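You operate a simulated robot arm through the tools that you are given. There is no shell and no other tool. Be economical: measure what you need, move in short steps, check, and stop when the job is done.

You run a simulated robot arm. Do the job below in one go: nothing can be reset, and whatever is moved stays where it is left.

TASK
Ladle soup into the green bowl up to its white line.
Fine: rest the red lid on ring three meanwhile and put it back on the pot; lay the ladle on the side counter; leave the other bowl empty.

The check looks at the end state, three seconds after you hand in, the way a careful person would. Anything else that was tipped, shoved, dropped, spilled or broken makes it a failure. Lids that push on must go on centred and level and be pressed home; caps that screw on are set level and turned clockwise until they are tight.

THE ROBOT
A 6-joint arm with a two-finger parallel gripper, fixed in place. Base frame: the origin is at the foot of the arm, x ahead of it, y to its left, z up; the work surface is at about z = 878. Lengths are in mm, angles in rad, forces in N, time in s.
With the tool pointing down near the work surface it reaches from about 360 to 820 mm from the base axis. Its first joint turns from -2.897 to 2.897 rad. Payload 3.91 kg.
The tool frame sits at the grasp point between the pads (the TCP): z along the fingers, y along the line on which they close. The tips reach 30 mm beyond it. Largest opening 110 mm; finger width 20, thickness 10; the body of the gripper, 48 by 112 mm, starts 55 mm behind the TCP.
Orientation is told as [roll, pitch, yaw] about the base's x, y, z axes, in that order, counted from this pose: with the fingers straight down and closing along the base's y, the tool's x points along the base's -x, its y along +y and its z along -z.

THE INTERFACE
- The arm moves only by the tool drive_tool. Its argument "steps" is a list of rows, each an object of numbers (a shift or turn left out is 0, a gripper value left out holds the last): "gripper": the gripper command, from -1 (shut) to 1 (fully open), values between in proportion; "dx", "dy", "dz": the shift along the tool's x, y, z in units of 300 mm (1.0 is 300 mm); "ax", "ay", "az": the turn, a rotation vector about the tool's x, y, z in units of 45 degrees (1.0 is 45 degrees). In form: [{"gripper": .., "dx": .., "dy": .., "dz": .., "ax": .., "ay": .., "az": ..}, ...]. A call has 1 to 8 rows; each row is the pose to reach, as a shift and turn from the pose commanded when the call began, along the tool's axes at that moment. A call with a number of a shift or a turn outside -1 to 1 is refused whole. Rows are played at 5 a second. More than 50 mm and 0.15 rad between two rows, or a gripper value outside its range, and nothing of the call is played. Where a pose cannot be reached the arm comes as near as it can. A force on the tool above 40 N (or 10 N above the force at the start of the call, whichever is more), or a blocked arm, ends the call early, and 0.2 s more pass. Each finger travels about 45 mm/s and halts on what it meets, pressing with about 27 N; the grip force reading is that of the motor and also rises with nothing between the fingers. The clock runs only during rows and for 0.2 s after the last one: add rows that repeat a pose to give the fingers time. It gives the time, the measured TCP pose, the force on the tool (base axes), the opening and the grip force at its end, in the units of the frame above (readings bear some noise).
- Cameras (640 x 400 px; columns grow to the right, rows downward): "scene" is fixed at [401.8, -500, 1728.7]; the picture's right is [0.99, 0.14, 0.00], its down [0.10, -0.71, -0.69] and it looks along [-0.10, 0.68, -0.72] (base axes); focal length 310 px, centre (320, 200). "wrist" rides on the gripper at [-36, 0, -57] in the tool frame; the picture's right is [0.00, -1.00, 0.00], its down [0.97, 0.00, -0.24] and it looks along [0.24, 0.00, 0.97] (tool axes); focal length 218 px, centre (320, 200). There is no depth. A picture from a camera that has moved, and an enlarged one, comes with that camera's place and axes in the base frame and with its lens.
- capture(camera): a new picture of that camera. No time passes.
- lift_body(by): slides the trunk up (or, below 0, down) by that many mm; the arm rides with it, the base frame stays. It gives what a move gives, with no picture.
- close_up(camera, box): a new picture of the part [left, top, right, bottom] of that camera's present view, enlarged. No time passes.
- job_done(): hands the job in; it is judged then, once.

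Work in short steps. Places have to be worked out from the pictures, the camera data and where the tool is seen: move nearer, look again, correct. Check each grasp and each placing, and mend what went wrong. You have 120 turns and 64 pictures in all, those below and enlarged ones among them. Open the gripper and draw the arm clear of the work before you hand the job in, unless the task says otherwise; then end with one line.

The tools are called after "Emit:" as name(argument=value, ...) on one line, values as JSON. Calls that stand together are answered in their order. drive_tool: Moves the arm, as the interface text tells. Its arguments: {"type":"object","properties":{"steps":{"type":"array","items":{"type":"object","properties":{"gripper":{"type":"number"},"dx":{"type":"number"},"dy":{"type":"number"},"dz":{"type":"number"},"ax":{"type":"number"},"ay":{"type":"number"},"az":{"type":"number"}}}}},"required":["steps"]} The other tools are called the same way: lift_body (by) slides the trunk up or down; capture (camera) takes a picture; close_up (camera, box) takes an enlarged picture of a part of a camera's view; job_done () hands the job in.

At the start:

```text
t: 0.0
tool_pos: [467.8, 253.2, 1257.6]
tcp_rot: [-0.001, 0.0, 0.001]
contact_force: [-0.3, -0.3, 0.5]
grip_width: 110.0
gripper_force: 0.1
trunk travel left (down, up): [-575.0, 35.0]
```

scene: 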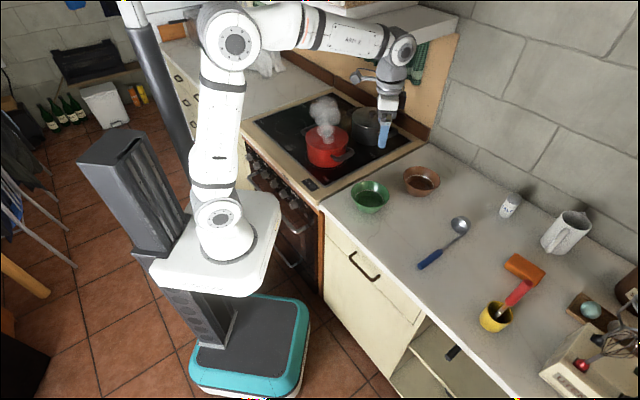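
wrist: 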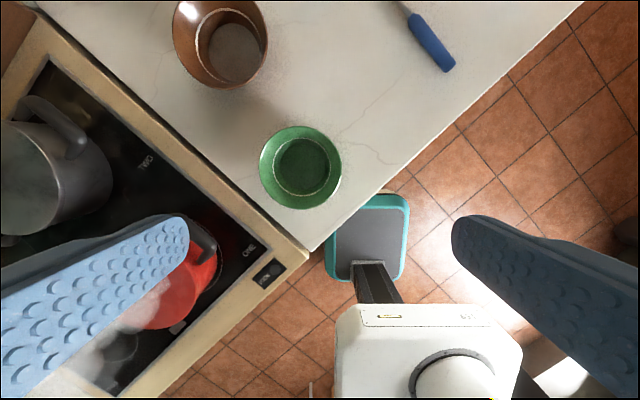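

I'll begin with enlarged looks at the stove and counter to place the pots, bowls and ladle.

Emit:
close_up(camera="scene", box=[240, 80, 440, 205])

Emit:
close_up(camera="scene", box=[330, 150, 530, 275])

```text
3.20 times, centred on (340, 142) of scene
camera zoom: at [401.8, -500.0, 1728.7], right [0.99, 0.14, 0.0], down [0.1, -0.71, -0.69], along [-0.1, 0.68, -0.72], focal length 992 px, centre (256, 384)
```

zoom: 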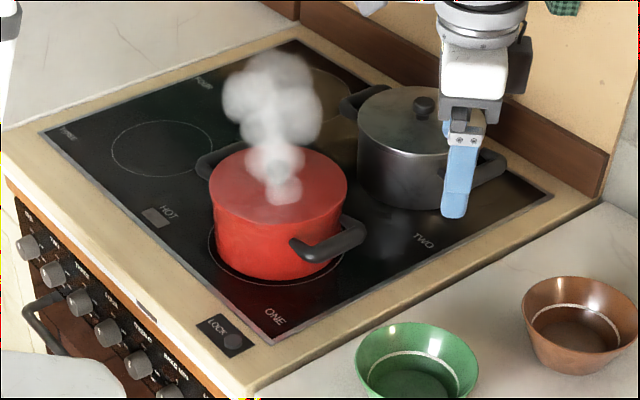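

```text
3.20 times, centred on (430, 212) of scene
camera zoom: at [401.8, -500.0, 1728.7], right [0.99, 0.14, 0.0], down [0.1, -0.71, -0.69], along [-0.1, 0.68, -0.72], focal length 992 px, centre (-32, 160)
```

zoom: 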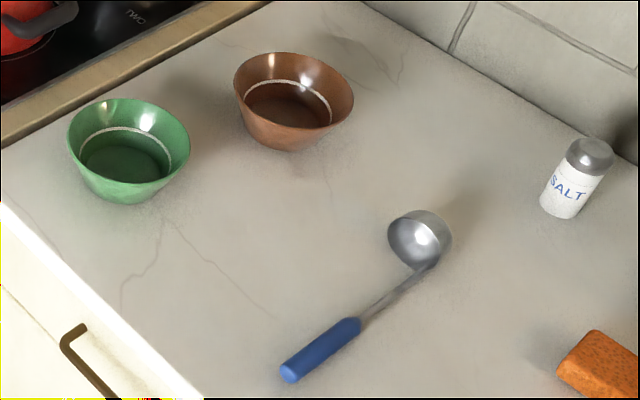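

The red pot looks to be at about (273, 565) and the green bowl at (470, 290). I move toward the stove at height so the wrist camera can read the ring labels and show the lid.

Emit:
drive_tool(steps=[{"gripper": 1, "dx": 0.1, "dy": 0.12}, {"dx": 0.2, "dy": 0.24}, {"dx": 0.3, "dy": 0.36}, {"dx": 0.4, "dy": 0.48}, {"dx": 0.45, "dy": 0.6}])

Emit:
capture(camera="wrist")

Emit:
capture(camera="scene")

```text
t: 1.2
tool_pos: [334.5, 435.6, 1258.0]
tcp_rot: [-0.001, -0.002, -0.001]
contact_force: [-0.3, 0.3, 0.5]
grip_width: 109.9
gripper_force: 0.1
trunk travel left (down, up): [-575.0, 35.0]
```

```text
59 pictures are left
camera wrist: at [370.4, 435.8, 1315.1], right [0.0, -1.0, 0.0], down [-0.97, 0.0, 0.24], along [-0.24, 0.0, -0.97], focal length 218 px, centre (320, 200)
```

wrist: 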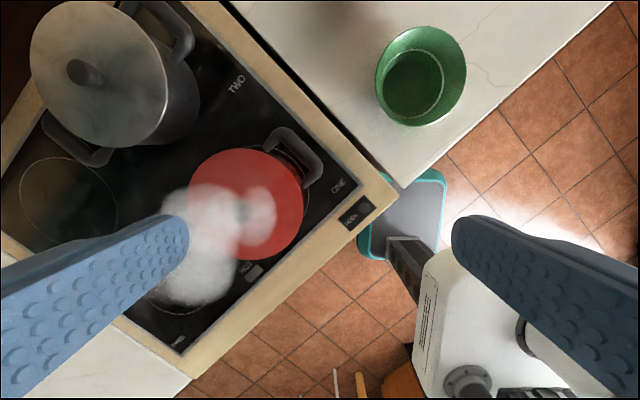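

```text
58 pictures are left
```

scene: 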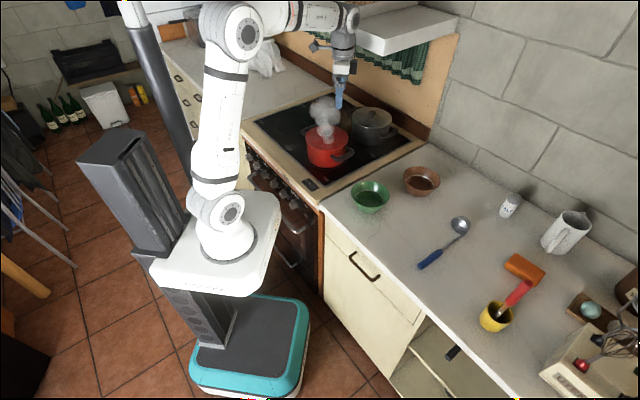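

I zoom in on the labels of the free rings and on the lid of the red pot.

Emit:
close_up(camera="wrist", box=[130, 250, 290, 350])

Emit:
close_up(camera="scene", box=[240, 85, 360, 160])

Emit:
close_up(camera="wrist", box=[160, 120, 340, 270])

```text
4.00 times, centred on (210, 300) of wrist
camera zoom: at [370.4, 435.8, 1315.1], right [0.0, -1.0, 0.0], down [-0.97, 0.0, 0.24], along [-0.24, 0.0, -0.97], focal length 873 px, centre (760, -200)
```

zoom: 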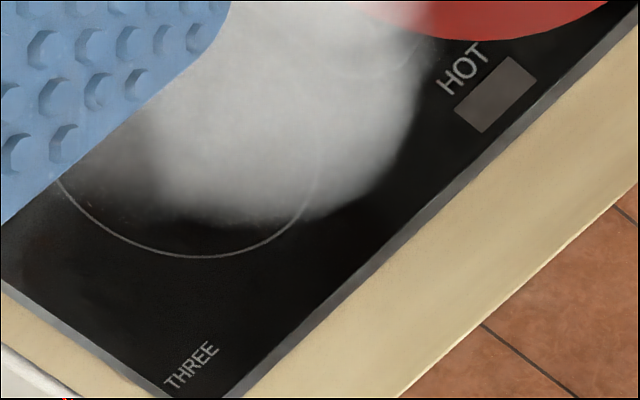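

```text
5.33 times, centred on (300, 122) of scene
camera zoom: at [401.8, -500.0, 1728.7], right [0.99, 0.14, 0.0], down [0.1, -0.71, -0.69], along [-0.1, 0.68, -0.72], focal length 1653 px, centre (427, 613)
```

zoom: 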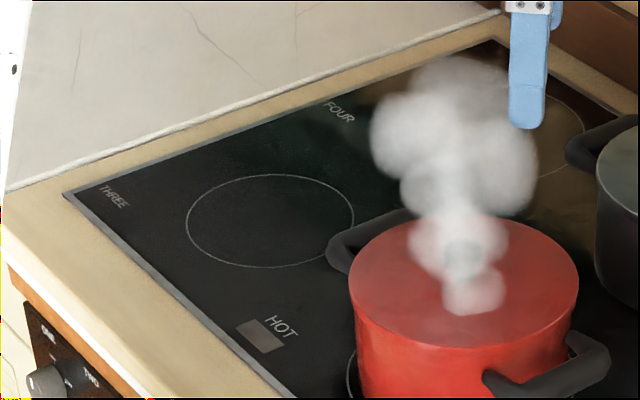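

```text
2.67 times, centred on (250, 195) of wrist
camera zoom: at [370.4, 435.8, 1315.1], right [0.0, -1.0, 0.0], down [-0.97, 0.0, 0.24], along [-0.24, 0.0, -0.97], focal length 582 px, centre (507, 213)
```

zoom: 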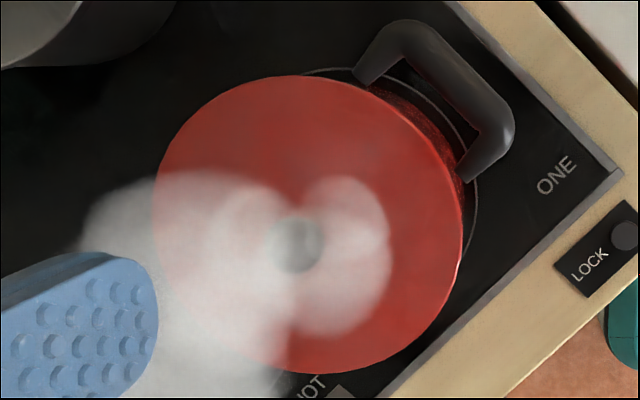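

The knob sits at about (277, 556, 1005), and ring three is the left front ring. Before going deeper I check how the hood over the stove sits relative to the wrist.

Emit:
close_up(camera="scene", box=[270, 0, 480, 130])

```text
3.05 times, centred on (375, 65) of scene
camera zoom: at [401.8, -500.0, 1728.7], right [0.99, 0.14, 0.0], down [0.1, -0.71, -0.69], along [-0.1, 0.68, -0.72], focal length 944 px, centre (152, 611)
```

zoom: 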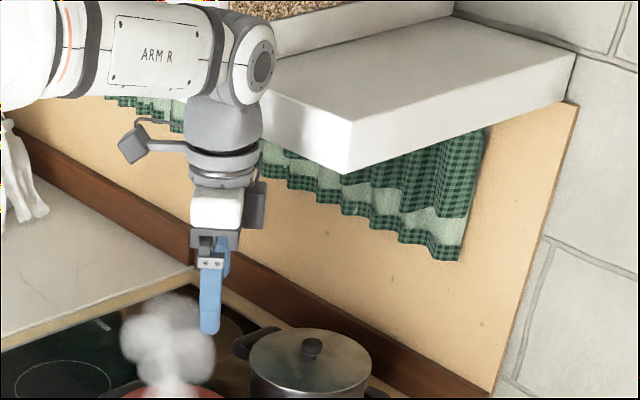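

The hood's near corner is about (463, 603, 1305), so the pot area is clear of it. I move above the knob at z≈1090 and look again.

Emit:
drive_tool(steps=[{"gripper": 1, "dx": 0.038, "dy": 0.08, "dz": 0.112}, {"dx": 0.077, "dy": 0.16, "dz": 0.224}, {"dx": 0.115, "dy": 0.24, "dz": 0.336}, {"dx": 0.153, "dy": 0.32, "dz": 0.448}, {"dx": 0.192, "dy": 0.401, "dz": 0.53}])

Emit:
capture(camera="wrist")

Emit:
close_up(camera="scene", box=[260, 75, 400, 175])

```text
t: 2.4
tool_pos: [274.2, 553.7, 1097.5]
tcp_rot: [-0.001, 0.001, 0.002]
contact_force: [0.2, 0.1, 0.6]
grip_width: 110.0
gripper_force: 0.1
trunk travel left (down, up): [-575.0, 35.0]
```

```text
53 pictures are left
camera wrist: at [310.2, 554.2, 1155.0], right [0.0, -1.0, 0.0], down [-0.97, 0.0, 0.24], along [-0.24, 0.0, -0.97], focal length 218 px, centre (320, 200)
```

wrist: 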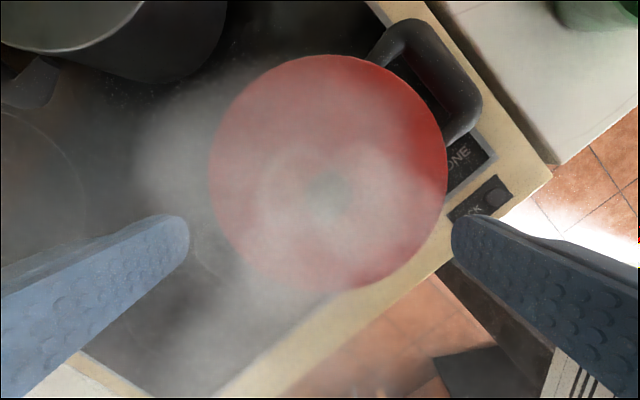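

```text
4.00 times, centred on (330, 125) of scene
camera zoom: at [401.8, -500.0, 1728.7], right [0.99, 0.14, 0.0], down [0.1, -0.71, -0.69], along [-0.1, 0.68, -0.72], focal length 1240 px, centre (280, 500)
```

zoom: 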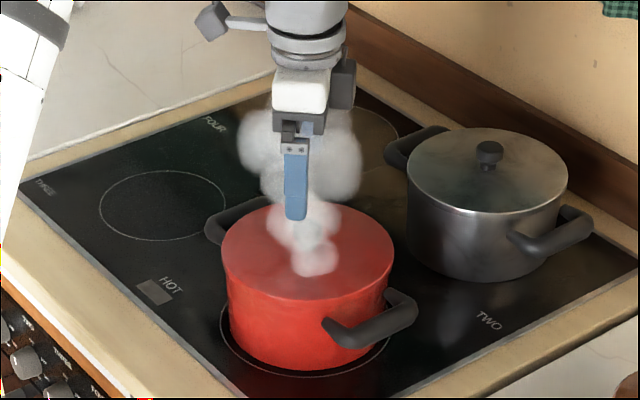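

The lid edges in the wrist view put its centre at about (277, 548), with the lid top near z 975. I descend to TCP z≈1022 over the knob and check from the scene camera.

Emit:
drive_tool(steps=[{"gripper": 1, "dx": -0.005, "dy": -0.01, "dz": 0.08}, {"dx": -0.01, "dy": -0.02, "dz": 0.16}, {"dx": -0.01, "dy": -0.02, "dz": 0.22}, {"dx": -0.01, "dy": -0.02, "dz": 0.252}])

Emit:
capture(camera="wrist")

Emit:
close_up(camera="scene", box=[280, 95, 380, 170])

```text
t: 3.4
tool_pos: [277.0, 548.6, 1029.7]
tcp_rot: [0.01, -0.004, 0.001]
contact_force: [3.6, 0.4, 38.9]
grip_width: 109.7
gripper_force: 0.1
trunk travel left (down, up): [-575.0, 35.0]
```

```text
51 pictures are left
camera wrist: at [313.5, 548.1, 1086.5], right [0.0, -1.0, -0.01], down [-0.97, 0.0, 0.24], along [-0.24, 0.01, -0.97], focal length 218 px, centre (320, 200)
```

wrist: 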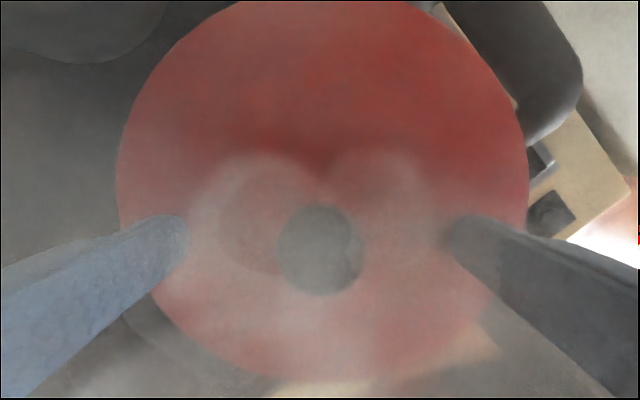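

```text
5.33 times, centred on (330, 132) of scene
camera zoom: at [401.8, -500.0, 1728.7], right [0.99, 0.14, 0.0], down [0.1, -0.71, -0.69], along [-0.1, 0.68, -0.72], focal length 1653 px, centre (267, 560)
```

zoom: 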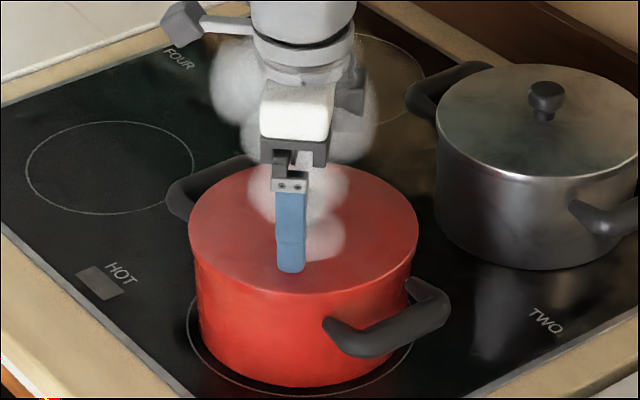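

The fingertips have touched the lid at z≈1000, so the lid is higher than I judged and the knob tops out around 1022. I back off a few mm before closing.

Emit:
drive_tool(steps=[{"gripper": 1, "dz": -0.03}, {"dz": -0.03}])

```text
t: 4.0
tool_pos: [278.1, 547.5, 1030.3]
tcp_rot: [-0.002, 0.002, 0.001]
contact_force: [0.2, 0.7, -0.2]
grip_width: 109.7
gripper_force: 0.1
trunk travel left (down, up): [-575.0, 35.0]
```

Contact is gone at z 1030.3 and the tips are just above the lid. I raise 3 mm and close on the knob.

Emit:
drive_tool(steps=[{"gripper": 0.3, "dz": -0.01}, {"gripper": -0.3, "dz": -0.01}, {"gripper": -1, "dz": -0.01}, {"gripper": -1, "dz": -0.01}, {"gripper": -1, "dz": -0.01}, {"gripper": -1, "dz": -0.01}, {"gripper": -1, "dz": -0.01}])

Emit:
capture(camera="wrist")

```text
t: 5.6
tool_pos: [277.3, 548.8, 1035.1]
tcp_rot: [-0.001, -0.001, 0.0]
contact_force: [0.0, -1.3, 0.6]
grip_width: 28.1
gripper_force: 27.1
trunk travel left (down, up): [-575.0, 35.0]
```

```text
49 pictures are left
camera wrist: at [313.0, 549.0, 1092.0], right [0.0, -1.0, 0.0], down [-0.97, 0.0, 0.24], along [-0.24, 0.0, -0.97], focal length 218 px, centre (320, 200)
```

wrist: 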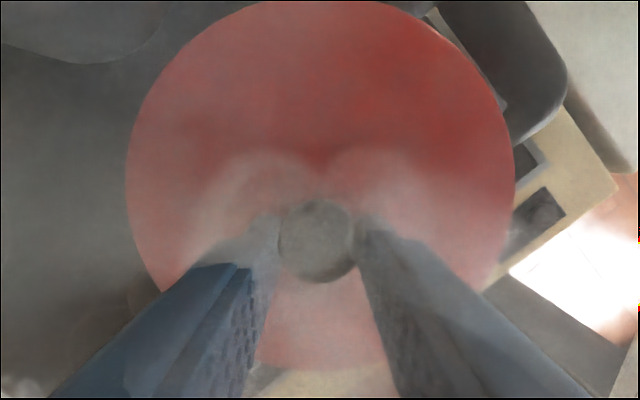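

Gripped at 28 mm, centred on the knob with the TCP at (277.3, 548.8, 1035). I lift straight up.

Emit:
drive_tool(steps=[{"gripper": -1, "dz": -0.03}, {"dz": -0.07}, {"dz": -0.13}, {"dz": -0.2}, {"dz": -0.25}])

Emit:
capture(camera="scene")

Emit:
capture(camera="wrist")

```text
t: 6.8
tool_pos: [279.9, 547.4, 1110.7]
tcp_rot: [-0.002, -0.001, 0.0]
contact_force: [-0.9, -0.1, 0.1]
grip_width: 0.0
gripper_force: 27.0
trunk travel left (down, up): [-575.0, 35.0]
```

```text
48 pictures are left
```

scene: 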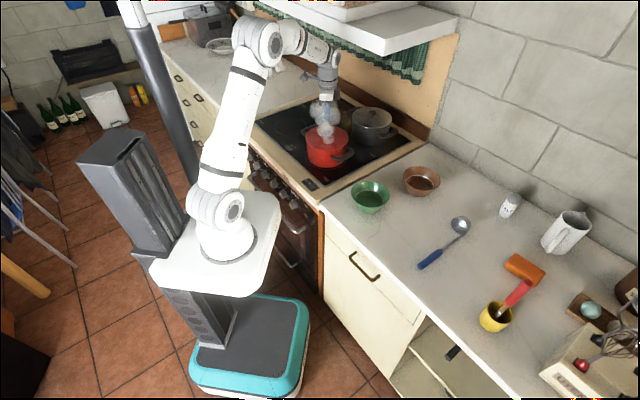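

```text
47 pictures are left
camera wrist: at [315.2, 548.6, 1167.1], right [0.0, -1.0, 0.0], down [-0.97, 0.0, 0.24], along [-0.24, 0.0, -0.97], focal length 218 px, centre (320, 200)
```

wrist: 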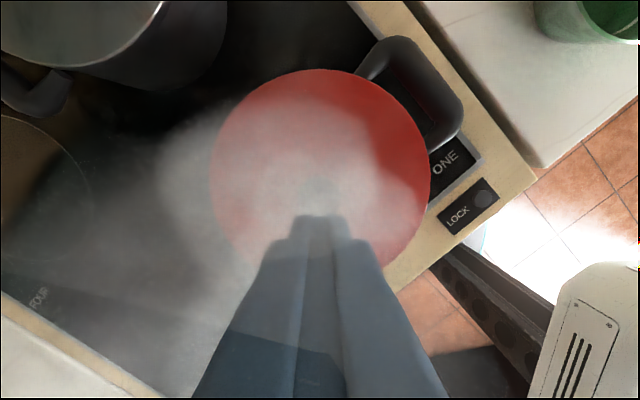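

The fingers slipped off the knob and the lid appears to have stayed put. I check that it is still seated, then reopen above it.

Emit:
drive_tool(steps=[{"gripper": 0}, {"gripper": 0}, {"gripper": 0}, {"gripper": 0}])

Emit:
close_up(camera="scene", box=[280, 95, 380, 170])

```text
t: 7.8
tool_pos: [279.1, 548.4, 1108.9]
tcp_rot: [-0.001, 0.0, 0.0]
contact_force: [0.6, 0.1, -0.5]
grip_width: 55.1
gripper_force: 0.1
trunk travel left (down, up): [-575.0, 35.0]
```

```text
5.33 times, centred on (330, 132) of scene
camera zoom: at [401.8, -500.0, 1728.7], right [0.99, 0.14, 0.0], down [0.1, -0.71, -0.69], along [-0.1, 0.68, -0.72], focal length 1653 px, centre (267, 560)
```

zoom: 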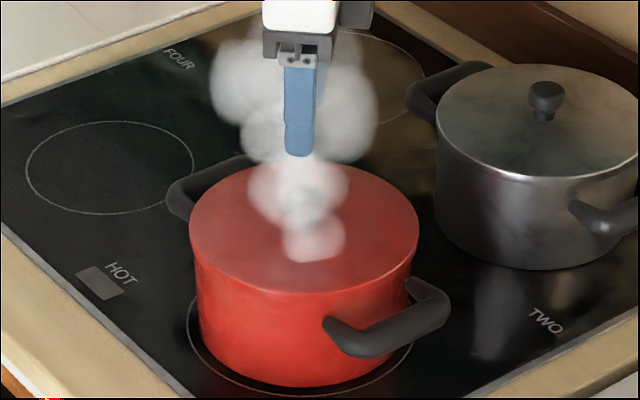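

The lid is still seated. I go down with a half-open gripper until the tips nearly touch the lid (TCP ≈1029), so the pads reach below the knob's widest part.

Emit:
drive_tool(steps=[{"gripper": 0, "dz": 0.1}, {"dz": 0.18}, {"dz": 0.23}, {"dz": 0.255}, {"dz": 0.265}, {"dz": 0.265}])

```text
t: 9.2
tool_pos: [279.2, 547.1, 1028.3]
tcp_rot: [-0.002, 0.0, 0.0]
contact_force: [0.2, 0.0, 1.6]
grip_width: 54.7
gripper_force: 0.1
trunk travel left (down, up): [-575.0, 35.0]
```

No contact at 1028, so I go 2 mm lower and then close.

Emit:
drive_tool(steps=[{"gripper": 0, "dz": 0.007}, {"gripper": 0, "dz": 0.007}, {"gripper": -1, "dz": 0.007}, {"gripper": -1, "dz": 0.007}, {"gripper": -1, "dz": 0.007}, {"gripper": -1, "dz": 0.007}, {"gripper": -1, "dz": 0.007}])

Emit:
capture(camera="wrist")

```text
t: 10.8
tool_pos: [277.3, 548.1, 1030.4]
tcp_rot: [0.005, 0.0, 0.001]
contact_force: [1.6, 12.7, 31.8]
grip_width: 28.2
gripper_force: 27.1
trunk travel left (down, up): [-575.0, 35.0]
```

```text
45 pictures are left
camera wrist: at [313.9, 548.1, 1086.2], right [0.0, -1.0, -0.01], down [-0.97, 0.0, 0.24], along [-0.24, 0.0, -0.97], focal length 218 px, centre (320, 200)
```

wrist: 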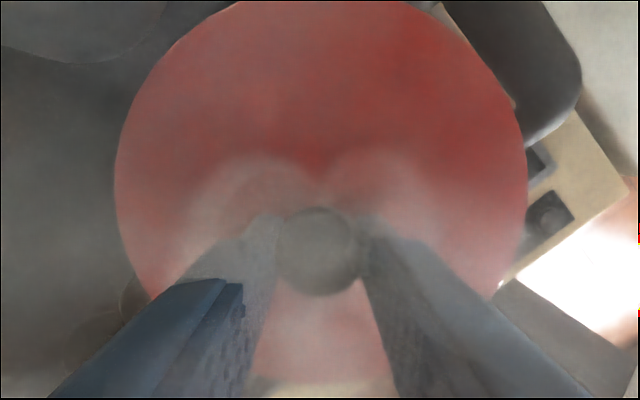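

The grip is 28.2 mm with the tips just touching the lid. I lift slowly in small steps to see whether it comes along.

Emit:
drive_tool(steps=[{"gripper": -1, "dz": -0.01}, {"dz": -0.02}, {"dz": -0.03}, {"dz": -0.04}, {"dz": -0.05}, {"dz": -0.05}])

Emit:
close_up(camera="scene", box=[280, 95, 380, 170])

```text
t: 12.2
tool_pos: [277.9, 546.5, 1041.2]
tcp_rot: [-0.001, -0.001, -0.001]
contact_force: [-0.3, 0.3, -2.3]
grip_width: 28.5
gripper_force: 26.7
trunk travel left (down, up): [-575.0, 35.0]
```

```text
5.33 times, centred on (330, 132) of scene
camera zoom: at [401.8, -500.0, 1728.7], right [0.99, 0.14, 0.0], down [0.1, -0.71, -0.69], along [-0.1, 0.68, -0.72], focal length 1653 px, centre (267, 560)
```

zoom: 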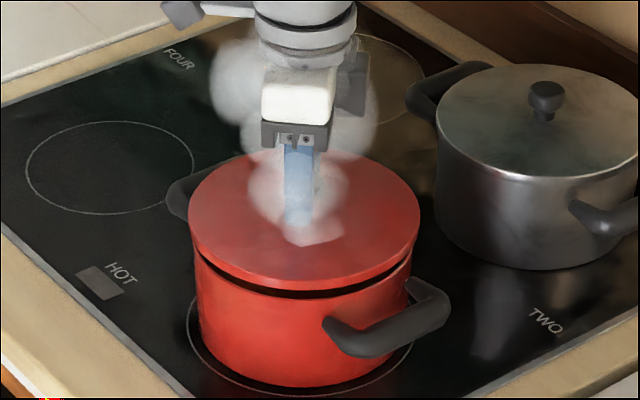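

The lid is up and level. I raise it clear of the pot.

Emit:
drive_tool(steps=[{"gripper": -1, "dz": -0.03}, {"dz": -0.07}, {"dz": -0.12}, {"dz": -0.17}, {"dz": -0.21}, {"dz": -0.23}])

```text
t: 13.6
tool_pos: [277.8, 548.2, 1111.6]
tcp_rot: [0.0, 0.001, 0.001]
contact_force: [-0.2, 0.4, -2.0]
grip_width: 28.3
gripper_force: 26.8
trunk travel left (down, up): [-575.0, 35.0]
```

Still held. I carry it over ring three, whose centre I estimate at (65, 771).

Emit:
drive_tool(steps=[{"gripper": -1, "dx": 0.06, "dy": 0.063}, {"dx": 0.16, "dy": 0.168}, {"dx": 0.27, "dy": 0.284}, {"dx": 0.38, "dy": 0.4}, {"dx": 0.49, "dy": 0.515}, {"dx": 0.6, "dy": 0.63}, {"dx": 0.68, "dy": 0.715}, {"dx": 0.71, "dy": 0.743}])

Emit:
capture(camera="wrist")

Emit:
capture(camera="scene")

```text
t: 15.4
tool_pos: [69.5, 754.4, 1108.7]
tcp_rot: [-0.005, 0.001, -0.001]
contact_force: [0.0, 0.4, -0.7]
grip_width: 28.3
gripper_force: 27.3
out of reach, approached as far as the arm can: row 7, 8
trunk travel left (down, up): [-575.0, 35.0]
```

```text
43 pictures are left
camera wrist: at [105.3, 755.3, 1164.7], right [0.0, -1.0, 0.0], down [-0.97, 0.0, 0.24], along [-0.24, 0.0, -0.97], focal length 218 px, centre (320, 200)
```

wrist: 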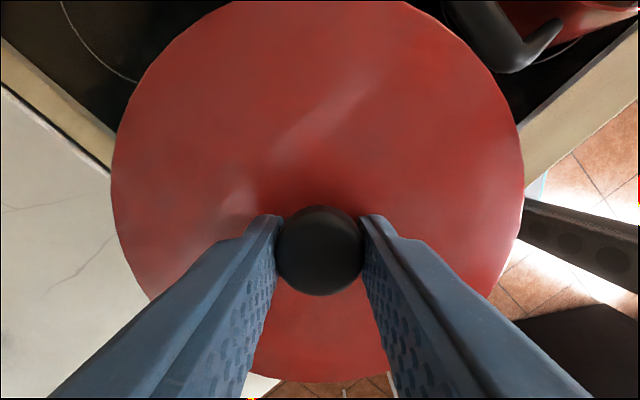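

```text
42 pictures are left
```

scene: 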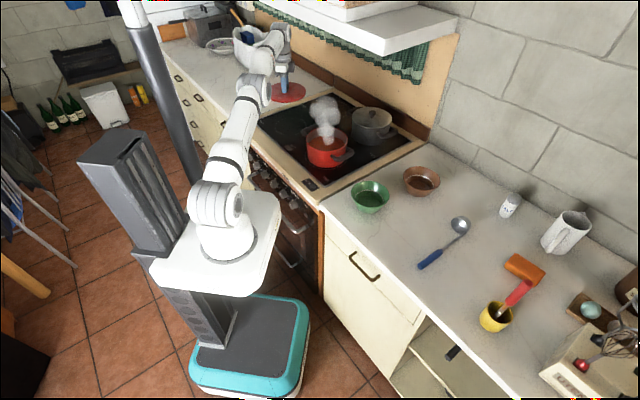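

The reach limit held it at (69.5, 754) at this height; lower down the arm reaches farther. I descend part way toward the ring and read off the position.

Emit:
drive_tool(steps=[{"gripper": -1, "dz": 0.06}, {"dz": 0.14}, {"dz": 0.22}, {"dz": 0.3}, {"dz": 0.37}, {"dz": 0.4}])

Emit:
close_up(camera="scene", box=[240, 70, 360, 145])

Emit:
capture(camera="wrist")

```text
t: 16.8
tool_pos: [70.3, 752.4, 989.6]
tcp_rot: [0.0, 0.0, 0.0]
contact_force: [-0.3, -0.1, -2.0]
grip_width: 28.3
gripper_force: 27.8
trunk travel left (down, up): [-575.0, 35.0]
```

```text
5.33 times, centred on (300, 108) of scene
camera zoom: at [401.8, -500.0, 1728.7], right [0.99, 0.14, 0.0], down [0.1, -0.71, -0.69], along [-0.1, 0.68, -0.72], focal length 1653 px, centre (427, 693)
```

zoom: 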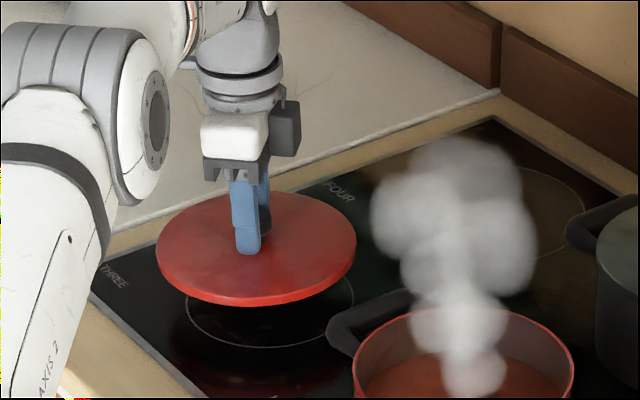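

```text
40 pictures are left
camera wrist: at [105.6, 753.7, 1045.4], right [0.0, -1.0, 0.0], down [-0.97, 0.0, 0.24], along [-0.24, 0.0, -0.97], focal length 218 px, centre (320, 200)
```

wrist: 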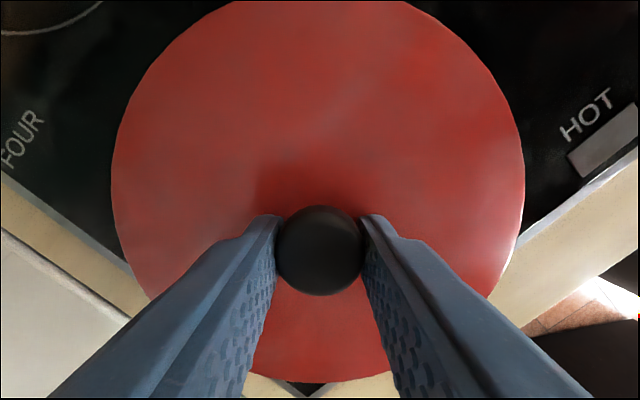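

The lid is held level. Combining both cameras, the ring's centre is near (66, 776), so I shift about 23 mm in y and come down to just above the glass.

Emit:
drive_tool(steps=[{"gripper": -1, "dx": 0.006, "dy": 0.03, "dz": 0.03}, {"dx": 0.013, "dy": 0.077, "dz": 0.08}, {"dx": 0.013, "dy": 0.077, "dz": 0.13}, {"dx": 0.013, "dy": 0.077, "dz": 0.16}, {"dx": 0.013, "dy": 0.077, "dz": 0.17}])

Emit:
close_up(camera="scene", box=[240, 70, 360, 145])

```text
t: 18.1
tool_pos: [66.0, 776.8, 948.7]
tcp_rot: [0.018, 0.001, 0.0]
contact_force: [-0.9, 1.1, 12.2]
grip_width: 28.2
gripper_force: 27.3
out of reach, approached as far as the arm can: row 2, 3, 4, 5
trunk travel left (down, up): [-575.0, 35.0]
stopped in row 5: the force on the tool passed its limit (the readings are from after the stop); the commanded pose is now the measured one
```

```text
5.33 times, centred on (300, 108) of scene
camera zoom: at [401.8, -500.0, 1728.7], right [0.99, 0.14, 0.0], down [0.1, -0.71, -0.69], along [-0.1, 0.68, -0.72], focal length 1653 px, centre (427, 693)
```

zoom: 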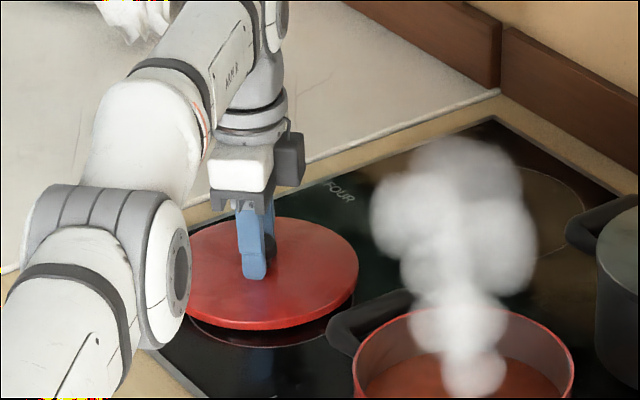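

Something touched at TCP z 948.7, sooner than I expected. I look from the wrist and at the lid's edge before releasing.

Emit:
close_up(camera="scene", box=[265, 100, 325, 140])

Emit:
capture(camera="scene")

```text
10.00 times, centred on (295, 120) of scene
camera zoom: at [401.8, -500.0, 1728.7], right [0.99, 0.14, 0.0], down [0.1, -0.71, -0.69], along [-0.1, 0.68, -0.72], focal length 3099 px, centre (570, 1000)
```

zoom: 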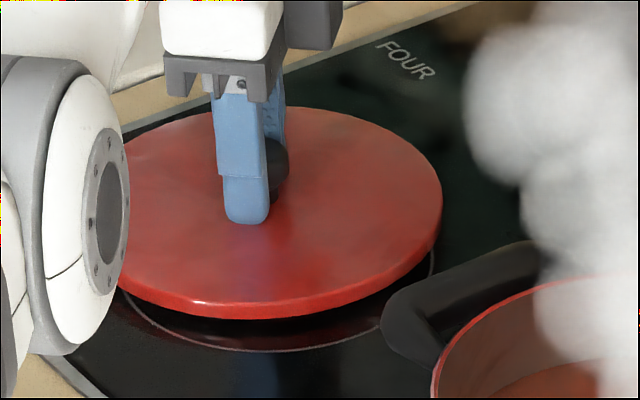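

```text
37 pictures are left
```

scene: 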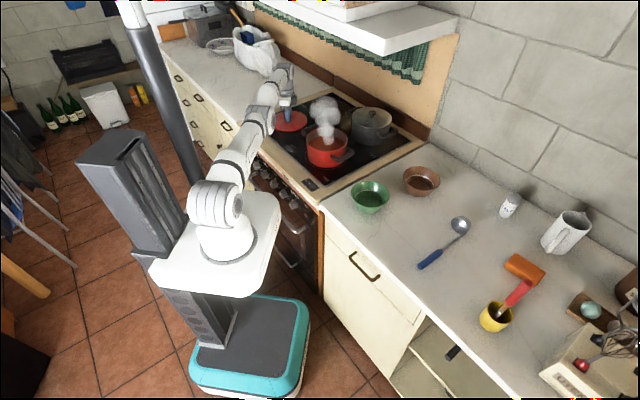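

The lid rim seems about 20 mm above the glass, so either a flange beneath is touching or the arm is at its limit. I raise slightly, level the tool, pull back a bit in y and read the force again.

Emit:
drive_tool(steps=[{"gripper": -1, "dz": -0.02, "dy": -0.01, "ax": 0.011}, {"dz": -0.03, "dy": -0.03, "ax": 0.023}, {"dz": -0.03, "dy": -0.03, "ax": 0.023}])

```text
t: 18.9
tool_pos: [67.1, 768.8, 953.6]
tcp_rot: [-0.008, 0.002, -0.001]
contact_force: [-0.4, 0.1, -1.3]
grip_width: 28.2
gripper_force: 27.2
trunk travel left (down, up): [-575.0, 35.0]
```

Free now at (67, 769, 954). I probe straight down in 2 mm rows.

Emit:
drive_tool(steps=[{"gripper": -1, "dz": 0.008, "ax": -0.01}, {"dz": 0.015, "ax": -0.01}, {"dz": 0.022, "ax": -0.01}, {"dz": 0.029, "ax": -0.01}, {"dz": 0.036, "ax": -0.01}, {"dz": 0.043, "ax": -0.01}])

Emit:
close_up(camera="scene", box=[265, 100, 325, 140])

```text
t: 20.3
tool_pos: [67.1, 770.4, 949.5]
tcp_rot: [0.009, 0.0, 0.0]
contact_force: [2.2, 7.9, 34.1]
grip_width: 28.5
gripper_force: 26.9
out of reach, approached as far as the arm can: row 1, 2, 3, 4, 5, 6
trunk travel left (down, up): [-575.0, 35.0]
```

```text
10.00 times, centred on (295, 120) of scene
camera zoom: at [401.8, -500.0, 1728.7], right [0.99, 0.14, 0.0], down [0.1, -0.71, -0.69], along [-0.1, 0.68, -0.72], focal length 3099 px, centre (570, 1000)
```

zoom: 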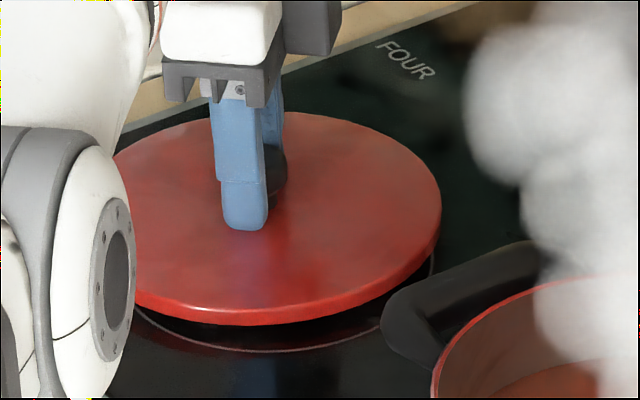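

Contact repeats at z≈949 with 34 N, so the lid stands on its flange on ring three. I relieve the press slightly and open.

Emit:
drive_tool(steps=[{"gripper": -1, "dz": -0.025}, {"gripper": -0.6, "dz": -0.025}, {"gripper": 0, "dz": -0.025}, {"gripper": 0, "dz": -0.025}, {"gripper": 0, "dz": -0.025}])

Emit:
capture(camera="wrist")

```text
t: 21.5
tool_pos: [66.9, 772.4, 950.1]
tcp_rot: [0.001, -0.001, 0.0]
contact_force: [-0.6, -0.9, 1.2]
grip_width: 54.4
gripper_force: 0.1
trunk travel left (down, up): [-575.0, 35.0]
```

```text
35 pictures are left
camera wrist: at [103.0, 771.7, 1006.1], right [0.0, -1.0, 0.0], down [-0.97, 0.0, 0.24], along [-0.24, 0.0, -0.97], focal length 218 px, centre (320, 200)
```

wrist: 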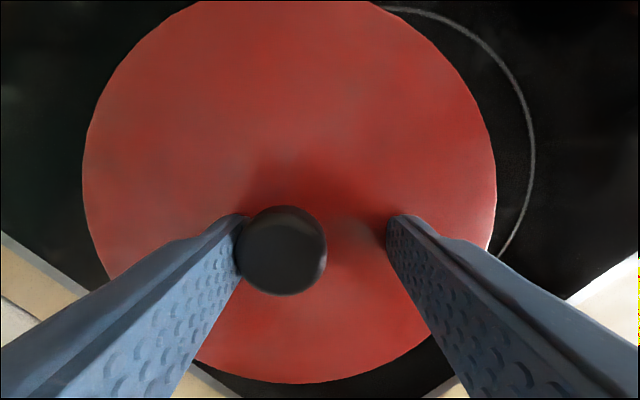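

The ring's visible arc shows its centre is nearer (82, 736) and the lid sits about 45 mm too far out. I regrip and shift it to the ring, which also brings it well within reach.

Emit:
drive_tool(steps=[{"gripper": -1}, {"gripper": -1}, {"gripper": -1}, {"gripper": -1}, {"gripper": -1, "dz": -0.02}, {"gripper": -1, "dz": -0.05}])

```text
t: 22.9
tool_pos: [67.7, 772.3, 964.1]
tcp_rot: [0.003, 0.0, 0.0]
contact_force: [0.2, 0.4, -2.1]
grip_width: 28.2
gripper_force: 26.9
trunk travel left (down, up): [-575.0, 35.0]
```

Held again. I shift to (81, 736) and lower to contact.

Emit:
drive_tool(steps=[{"gripper": -1, "dx": -0.016, "dy": -0.04}, {"dx": -0.032, "dy": -0.08}, {"dx": -0.047, "dy": -0.12}, {"dx": -0.047, "dy": -0.12, "dz": 0.015}, {"dx": -0.047, "dy": -0.12, "dz": 0.03}, {"dx": -0.047, "dy": -0.12, "dz": 0.042}, {"dx": -0.047, "dy": -0.12, "dz": 0.052}, {"dx": -0.047, "dy": -0.12, "dz": 0.052}])

```text
t: 24.7
tool_pos: [82.4, 771.0, 954.8]
tcp_rot: [0.0, -0.001, -0.001]
contact_force: [-0.2, -0.4, -2.0]
grip_width: 28.4
gripper_force: 27.4
out of reach, approached as far as the arm can: row 1, 2, 3, 4, 5, 6, 7, 8
trunk travel left (down, up): [-575.0, 35.0]
```

The commanded pose had run ahead of the reachable one, so y did not change. I move in y again while still lifted.

Emit:
drive_tool(steps=[{"gripper": -1, "dy": -0.03, "dz": -0.02}, {"dy": -0.06, "dz": -0.02}, {"dy": -0.09, "dz": -0.02}, {"dy": -0.12, "dz": -0.02}])

```text
t: 25.7
tool_pos: [81.3, 770.5, 961.8]
tcp_rot: [0.0, 0.0, 0.0]
contact_force: [0.0, 0.1, -1.5]
grip_width: 28.3
gripper_force: 27.0
out of reach, approached as far as the arm can: row 1, 2, 3, 4
trunk travel left (down, up): [-575.0, 35.0]
```

The y motion still isn't taking effect. I raise straight up about 35 mm to leave this limit and see where it goes.

Emit:
drive_tool(steps=[{"gripper": -1, "dz": -0.03}, {"dz": -0.06}, {"dz": -0.09}, {"dz": -0.12}])

Emit:
capture(camera="scene")

```text
t: 26.7
tool_pos: [80.5, 771.4, 997.5]
tcp_rot: [0.0, -0.001, 0.0]
contact_force: [0.2, -0.2, -2.1]
grip_width: 28.3
gripper_force: 27.0
trunk travel left (down, up): [-575.0, 35.0]
```

```text
34 pictures are left
```

scene: 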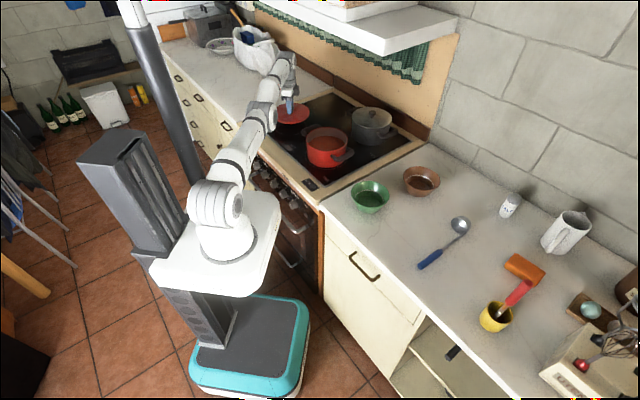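

No limit is flagged here, so I move in y at this height.

Emit:
drive_tool(steps=[{"gripper": -1, "dy": -0.03}, {"dy": -0.06}, {"dy": -0.09}, {"dy": -0.115}, {"dy": -0.115}])

```text
t: 27.9
tool_pos: [81.5, 769.7, 997.3]
tcp_rot: [0.002, 0.001, 0.0]
contact_force: [-0.6, -0.2, -1.0]
grip_width: 28.6
gripper_force: 26.6
out of reach, approached as far as the arm can: row 1, 2, 3, 4, 5
trunk travel left (down, up): [-575.0, 35.0]
```

The elbow seems stuck near straight. I go up, where reach is shorter and earlier motion was free, then try inward again.

Emit:
drive_tool(steps=[{"gripper": -1, "dz": -0.08, "dy": -0.02}, {"dz": -0.16, "dy": -0.04}, {"dz": -0.24, "dy": -0.06}, {"dz": -0.32, "dy": -0.09}, {"dz": -0.37, "dy": -0.12}])

```text
t: 29.1
tool_pos: [81.3, 755.5, 1099.9]
tcp_rot: [0.0, 0.0, 0.001]
contact_force: [-1.0, 1.0, -2.7]
grip_width: 28.4
gripper_force: 27.2
out of reach, approached as far as the arm can: row 1, 2, 3, 4, 5
trunk travel left (down, up): [-575.0, 35.0]
```

Next I try backing out along the path I came in on (+x, −y) at this height.

Emit:
drive_tool(steps=[{"gripper": -1, "dx": -0.06, "dy": -0.06}, {"dx": -0.12, "dy": -0.12}, {"dx": -0.18, "dy": -0.18}, {"dx": -0.24, "dy": -0.24}])

Emit:
capture(camera="scene")

```text
t: 30.1
tool_pos: [120.6, 751.1, 1109.9]
tcp_rot: [0.0, 0.0, 0.0]
contact_force: [-0.4, 1.3, -1.5]
grip_width: 28.3
gripper_force: 27.0
out of reach, approached as far as the arm can: row 1, 2, 3, 4
trunk travel left (down, up): [-575.0, 35.0]
```

```text
33 pictures are left
```

scene: 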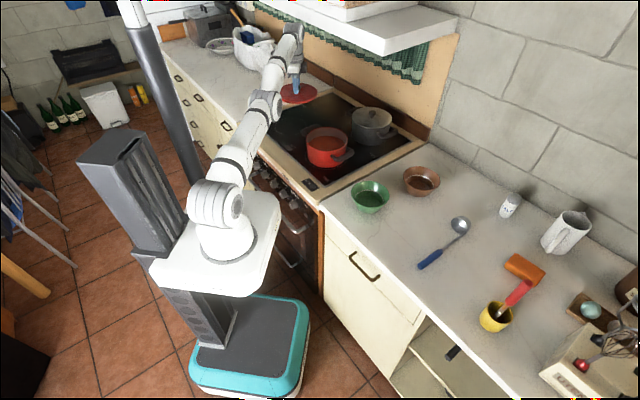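

The elbow is straight; descending earlier bent it the right way. I go down about 90 mm while drawing inward.

Emit:
drive_tool(steps=[{"gripper": -1, "dz": 0.08, "dy": 0}, {"dz": 0.16, "dy": -0.02}, {"dz": 0.24, "dy": -0.05}, {"dz": 0.3, "dy": -0.08}])

```text
t: 31.1
tool_pos: [119.5, 762.6, 1032.9]
tcp_rot: [-0.003, 0.0, 0.001]
contact_force: [-0.1, 0.0, -2.1]
grip_width: 28.6
gripper_force: 27.1
out of reach, approached as far as the arm can: row 1, 2, 3, 4
trunk travel left (down, up): [-575.0, 35.0]
```

Geometry suggests the elbow is locked straight or slightly over-extended. I'll try to flip it by stretching outward while sweeping down, then drawing inward, and also shift back away from the pot handle in x.

Emit:
drive_tool(steps=[{"gripper": -1, "dy": 0.08, "dx": 0.03}, {"dy": 0.12, "dx": 0.07, "dz": 0.05}, {"dy": 0.12, "dx": 0.1, "dz": 0.12}, {"dy": 0.06, "dx": 0.12, "dz": 0.18}, {"dy": 0.0, "dx": 0.12, "dz": 0.2}, {"dy": -0.05, "dx": 0.12, "dz": 0.2}, {"dy": -0.1, "dx": 0.12, "dz": 0.2}])

```text
t: 32.7
tool_pos: [82.5, 770.7, 972.5]
tcp_rot: [-0.002, 0.001, 0.0]
contact_force: [0.0, 0.4, -1.7]
grip_width: 28.1
gripper_force: 27.0
out of reach, approached as far as the arm can: row 1, 2, 3, 4, 5, 6, 7
trunk travel left (down, up): [-575.0, 35.0]
```

One earlier inward move did work, right after a force stop had reset the commanded pose. I press the lid gently on the ring until the stop triggers, then move inward from there.

Emit:
drive_tool(steps=[{"gripper": -1, "dz": 0.04}, {"dz": 0.07}, {"dz": 0.085}, {"dz": 0.1}, {"dz": 0.115}, {"dz": 0.13}, {"dz": 0.145}])

```text
t: 34.1
tool_pos: [83.4, 772.7, 949.5]
tcp_rot: [0.017, 0.001, 0.0]
contact_force: [-1.0, 1.5, 13.0]
grip_width: 28.1
gripper_force: 27.2
trunk travel left (down, up): [-575.0, 35.0]
stopped in row 6: the force on the tool passed its limit (the readings are from after the stop); the commanded pose is now the measured one
```

The stop triggered. Now I move up a little and inward.

Emit:
drive_tool(steps=[{"gripper": -1, "dz": -0.02, "dy": -0.02, "ax": 0.011}, {"dz": -0.03, "dy": -0.05, "ax": 0.02}, {"dz": -0.03, "dy": -0.08, "ax": 0.02}, {"dz": -0.03, "dy": -0.11, "ax": 0.02}, {"dz": -0.03, "dy": -0.12, "ax": 0.02}])

```text
t: 35.3
tool_pos: [83.8, 770.6, 953.3]
tcp_rot: [-0.002, 0.0, 0.0]
contact_force: [0.7, -0.8, -1.5]
grip_width: 28.6
gripper_force: 27.5
out of reach, approached as far as the arm can: row 1, 2, 3, 4, 5
trunk travel left (down, up): [-575.0, 35.0]
```

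I take a close look at the arm's shape to understand which joint is at its limit.

Emit:
close_up(camera="scene", box=[160, 20, 340, 260])

```text
1.67 times, centred on (250, 140) of scene
camera zoom: at [401.8, -500.0, 1728.7], right [0.99, 0.14, 0.0], down [0.1, -0.71, -0.69], along [-0.1, 0.68, -0.72], focal length 516 px, centre (437, 300)
```

zoom: 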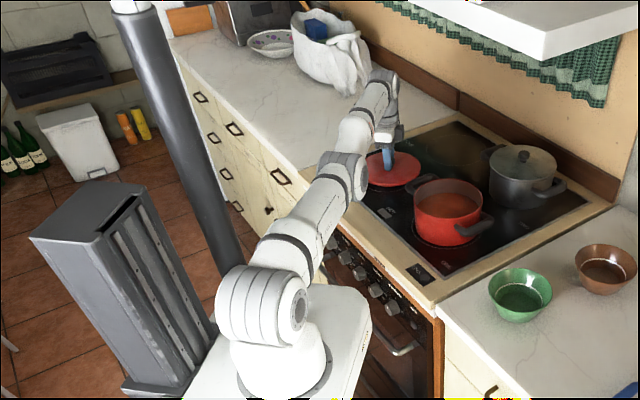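

The arm is straight and singular; pitching the tool should bend the elbow. I raise slightly, tilt the fingertips toward the base by 0.2 rad and draw inward.

Emit:
drive_tool(steps=[{"gripper": -1, "dz": -0.1}, {"dz": -0.15, "ax": 0.12, "dy": -0.1}, {"dz": -0.16, "ax": 0.25, "dy": -0.2}, {"dz": -0.16, "ax": 0.25, "dy": -0.25}, {"dz": -0.16, "ax": 0.25, "dy": -0.25}])

```text
t: 36.5
tool_pos: [85.9, 729.3, 1002.8]
tcp_rot: [-0.2, 0.003, 0.0]
contact_force: [-0.3, -0.4, -1.2]
grip_width: 28.6
gripper_force: 27.8
out of reach, approached as far as the arm can: row 2, 3, 4, 5
trunk travel left (down, up): [-575.0, 35.0]
```

No release that way. I tilt back through level to the opposite side while keeping the wrist target inside reach.

Emit:
drive_tool(steps=[{"gripper": -1, "ax": -0.12, "dy": 0.0}, {"ax": -0.25, "dy": 0.02}, {"ax": -0.37, "dy": 0.05}, {"ax": -0.5, "dy": 0.1}, {"ax": -0.5, "dy": 0.1}])

```text
t: 37.7
tool_pos: [87.2, 802.3, 1011.6]
tcp_rot: [0.166, 0.0, 0.001]
contact_force: [0.0, 0.1, -1.1]
grip_width: 28.3
gripper_force: 27.1
out of reach, approached as far as the arm can: row 1, 2, 3, 4, 5
trunk travel left (down, up): [-575.0, 35.0]
```

Still on the boundary. I now try the tilt with the target held slightly beyond reach so the elbow passes straight the right way, and only then draw inward.

Emit:
drive_tool(steps=[{"gripper": -1, "ax": 0.0, "dy": 0.06}, {"ax": 0.127, "dy": 0.01}, {"ax": 0.255, "dy": -0.05}, {"ax": 0.382, "dy": -0.115}, {"ax": 0.466, "dy": -0.175}, {"ax": 0.466, "dy": -0.27}, {"ax": 0.466, "dy": -0.36}, {"ax": 0.466, "dy": -0.4}])

```text
t: 39.5
tool_pos: [87.8, 683.1, 990.0]
tcp_rot: [-0.174, 0.001, 0.0]
contact_force: [0.3, 1.0, -1.3]
grip_width: 28.2
gripper_force: 27.0
out of reach, approached as far as the arm can: row 1, 2, 3, 4, 5
trunk travel left (down, up): [-575.0, 35.0]
```

It worked: the elbow is bent again and the tool is at y 683 with no limit flag. I level the tool here.

Emit:
drive_tool(steps=[{"gripper": -1, "ax": -0.07, "dy": 0.01}, {"ax": -0.14, "dy": 0.03}, {"ax": -0.222, "dy": 0.05}, {"ax": -0.222, "dy": 0.05}])

Emit:
capture(camera="wrist")

```text
t: 40.5
tool_pos: [86.3, 699.0, 985.6]
tcp_rot: [0.003, 0.0, -0.001]
contact_force: [-0.1, -0.2, -1.8]
grip_width: 28.2
gripper_force: 27.0
trunk travel left (down, up): [-575.0, 35.0]
```

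```text
31 pictures are left
camera wrist: at [123.0, 699.9, 1042.9], right [0.0, -1.0, 0.0], down [-0.97, 0.0, 0.24], along [-0.24, 0.0, -0.97], focal length 218 px, centre (320, 200)
```

wrist: 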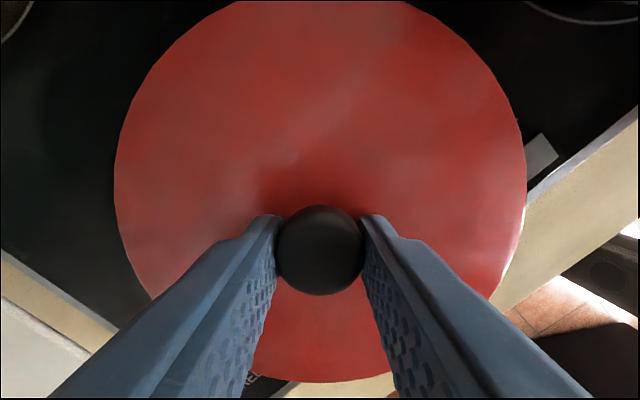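

Level and free. With glass height about 900, the ring's centre comes out near (81, 742); I move there and lower the lid onto it.

Emit:
drive_tool(steps=[{"gripper": -1, "dx": 0.008, "dy": 0.06}, {"dx": 0.017, "dy": 0.12}, {"dx": 0.017, "dy": 0.14, "dz": 0.03}, {"dx": 0.017, "dy": 0.14, "dz": 0.07}, {"dx": 0.017, "dy": 0.14, "dz": 0.1}, {"dx": 0.017, "dy": 0.14, "dz": 0.115}])

```text
t: 41.9
tool_pos: [81.1, 741.4, 951.4]
tcp_rot: [-0.001, 0.0, 0.002]
contact_force: [-0.2, 0.5, -1.5]
grip_width: 28.4
gripper_force: 27.0
trunk travel left (down, up): [-575.0, 35.0]
```

Emit:
drive_tool(steps=[{"gripper": -1, "dz": 0.006}, {"dz": 0.012}, {"dz": 0.015}, {"gripper": -0.7, "dz": 0.012}, {"gripper": -0.3, "dz": 0.01}, {"gripper": 0, "dz": 0.005}, {"gripper": 0, "dz": 0.0}, {"gripper": 0, "dz": 0.0}])

Emit:
capture(camera="wrist")

```text
t: 43.7
tool_pos: [81.4, 743.2, 952.9]
tcp_rot: [0.003, 0.0, 0.0]
contact_force: [-0.3, 0.2, -0.8]
grip_width: 54.9
gripper_force: 0.1
trunk travel left (down, up): [-575.0, 35.0]
```

```text
30 pictures are left
camera wrist: at [117.9, 742.5, 1009.8], right [0.0, -1.0, 0.0], down [-0.97, 0.0, 0.24], along [-0.24, 0.0, -0.97], focal length 218 px, centre (320, 200)
```

wrist: 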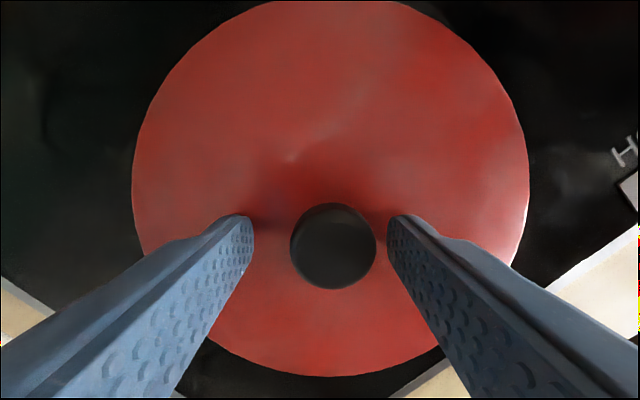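

The lid rests on ring three with its knob at about (82, 739). I rise clear and move back toward the pot.

Emit:
drive_tool(steps=[{"gripper": 0, "dz": -0.1}, {"dz": -0.2}, {"dz": -0.26, "dx": -0.04, "dy": -0.06}, {"dz": -0.32, "dx": -0.12, "dy": -0.16}, {"dz": -0.38, "dx": -0.2, "dy": -0.26}, {"dz": -0.44, "dx": -0.28, "dy": -0.36}, {"dz": -0.5, "dx": -0.36, "dy": -0.46}, {"dz": -0.55, "dx": -0.44, "dy": -0.56}])

```text
t: 45.5
tool_pos: [216.7, 567.6, 1118.4]
tcp_rot: [0.002, 0.001, 0.0]
contact_force: [0.3, 0.0, -0.3]
grip_width: 54.9
gripper_force: 0.1
trunk travel left (down, up): [-575.0, 35.0]
```

I stop over the pot to look at the soup level.

Emit:
drive_tool(steps=[{"gripper": 0, "dx": -0.1, "dy": -0.05, "dz": -0.05}, {"dx": -0.2, "dy": -0.1, "dz": -0.1}])

Emit:
capture(camera="wrist")

Emit:
close_up(camera="scene", box=[240, 75, 400, 175])

```text
t: 46.1
tool_pos: [275.2, 541.8, 1145.9]
tcp_rot: [0.001, 0.001, 0.0]
contact_force: [0.3, -0.1, 0.1]
grip_width: 55.0
gripper_force: 0.0
trunk travel left (down, up): [-575.0, 35.0]
```

```text
29 pictures are left
camera wrist: at [311.8, 541.9, 1203.4], right [0.0, -1.0, 0.0], down [-0.97, 0.0, 0.24], along [-0.24, 0.0, -0.97], focal length 218 px, centre (320, 200)
```

wrist: 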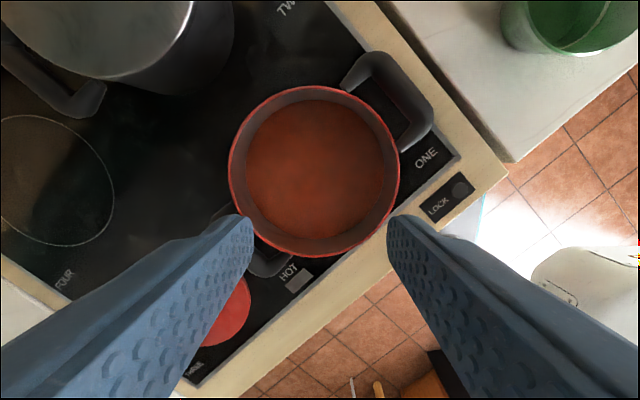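

```text
4.00 times, centred on (320, 125) of scene
camera zoom: at [401.8, -500.0, 1728.7], right [0.99, 0.14, 0.0], down [0.1, -0.71, -0.69], along [-0.1, 0.68, -0.72], focal length 1240 px, centre (320, 500)
```

zoom: 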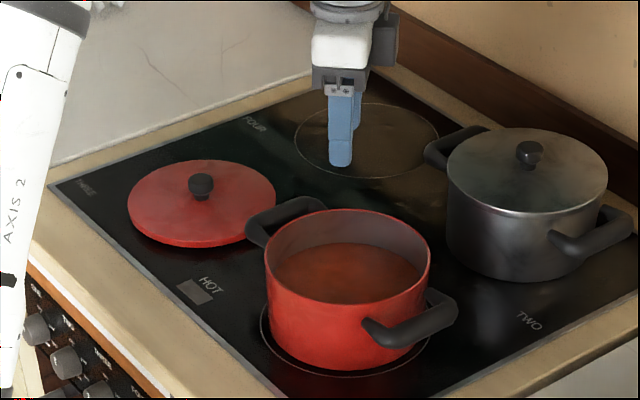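

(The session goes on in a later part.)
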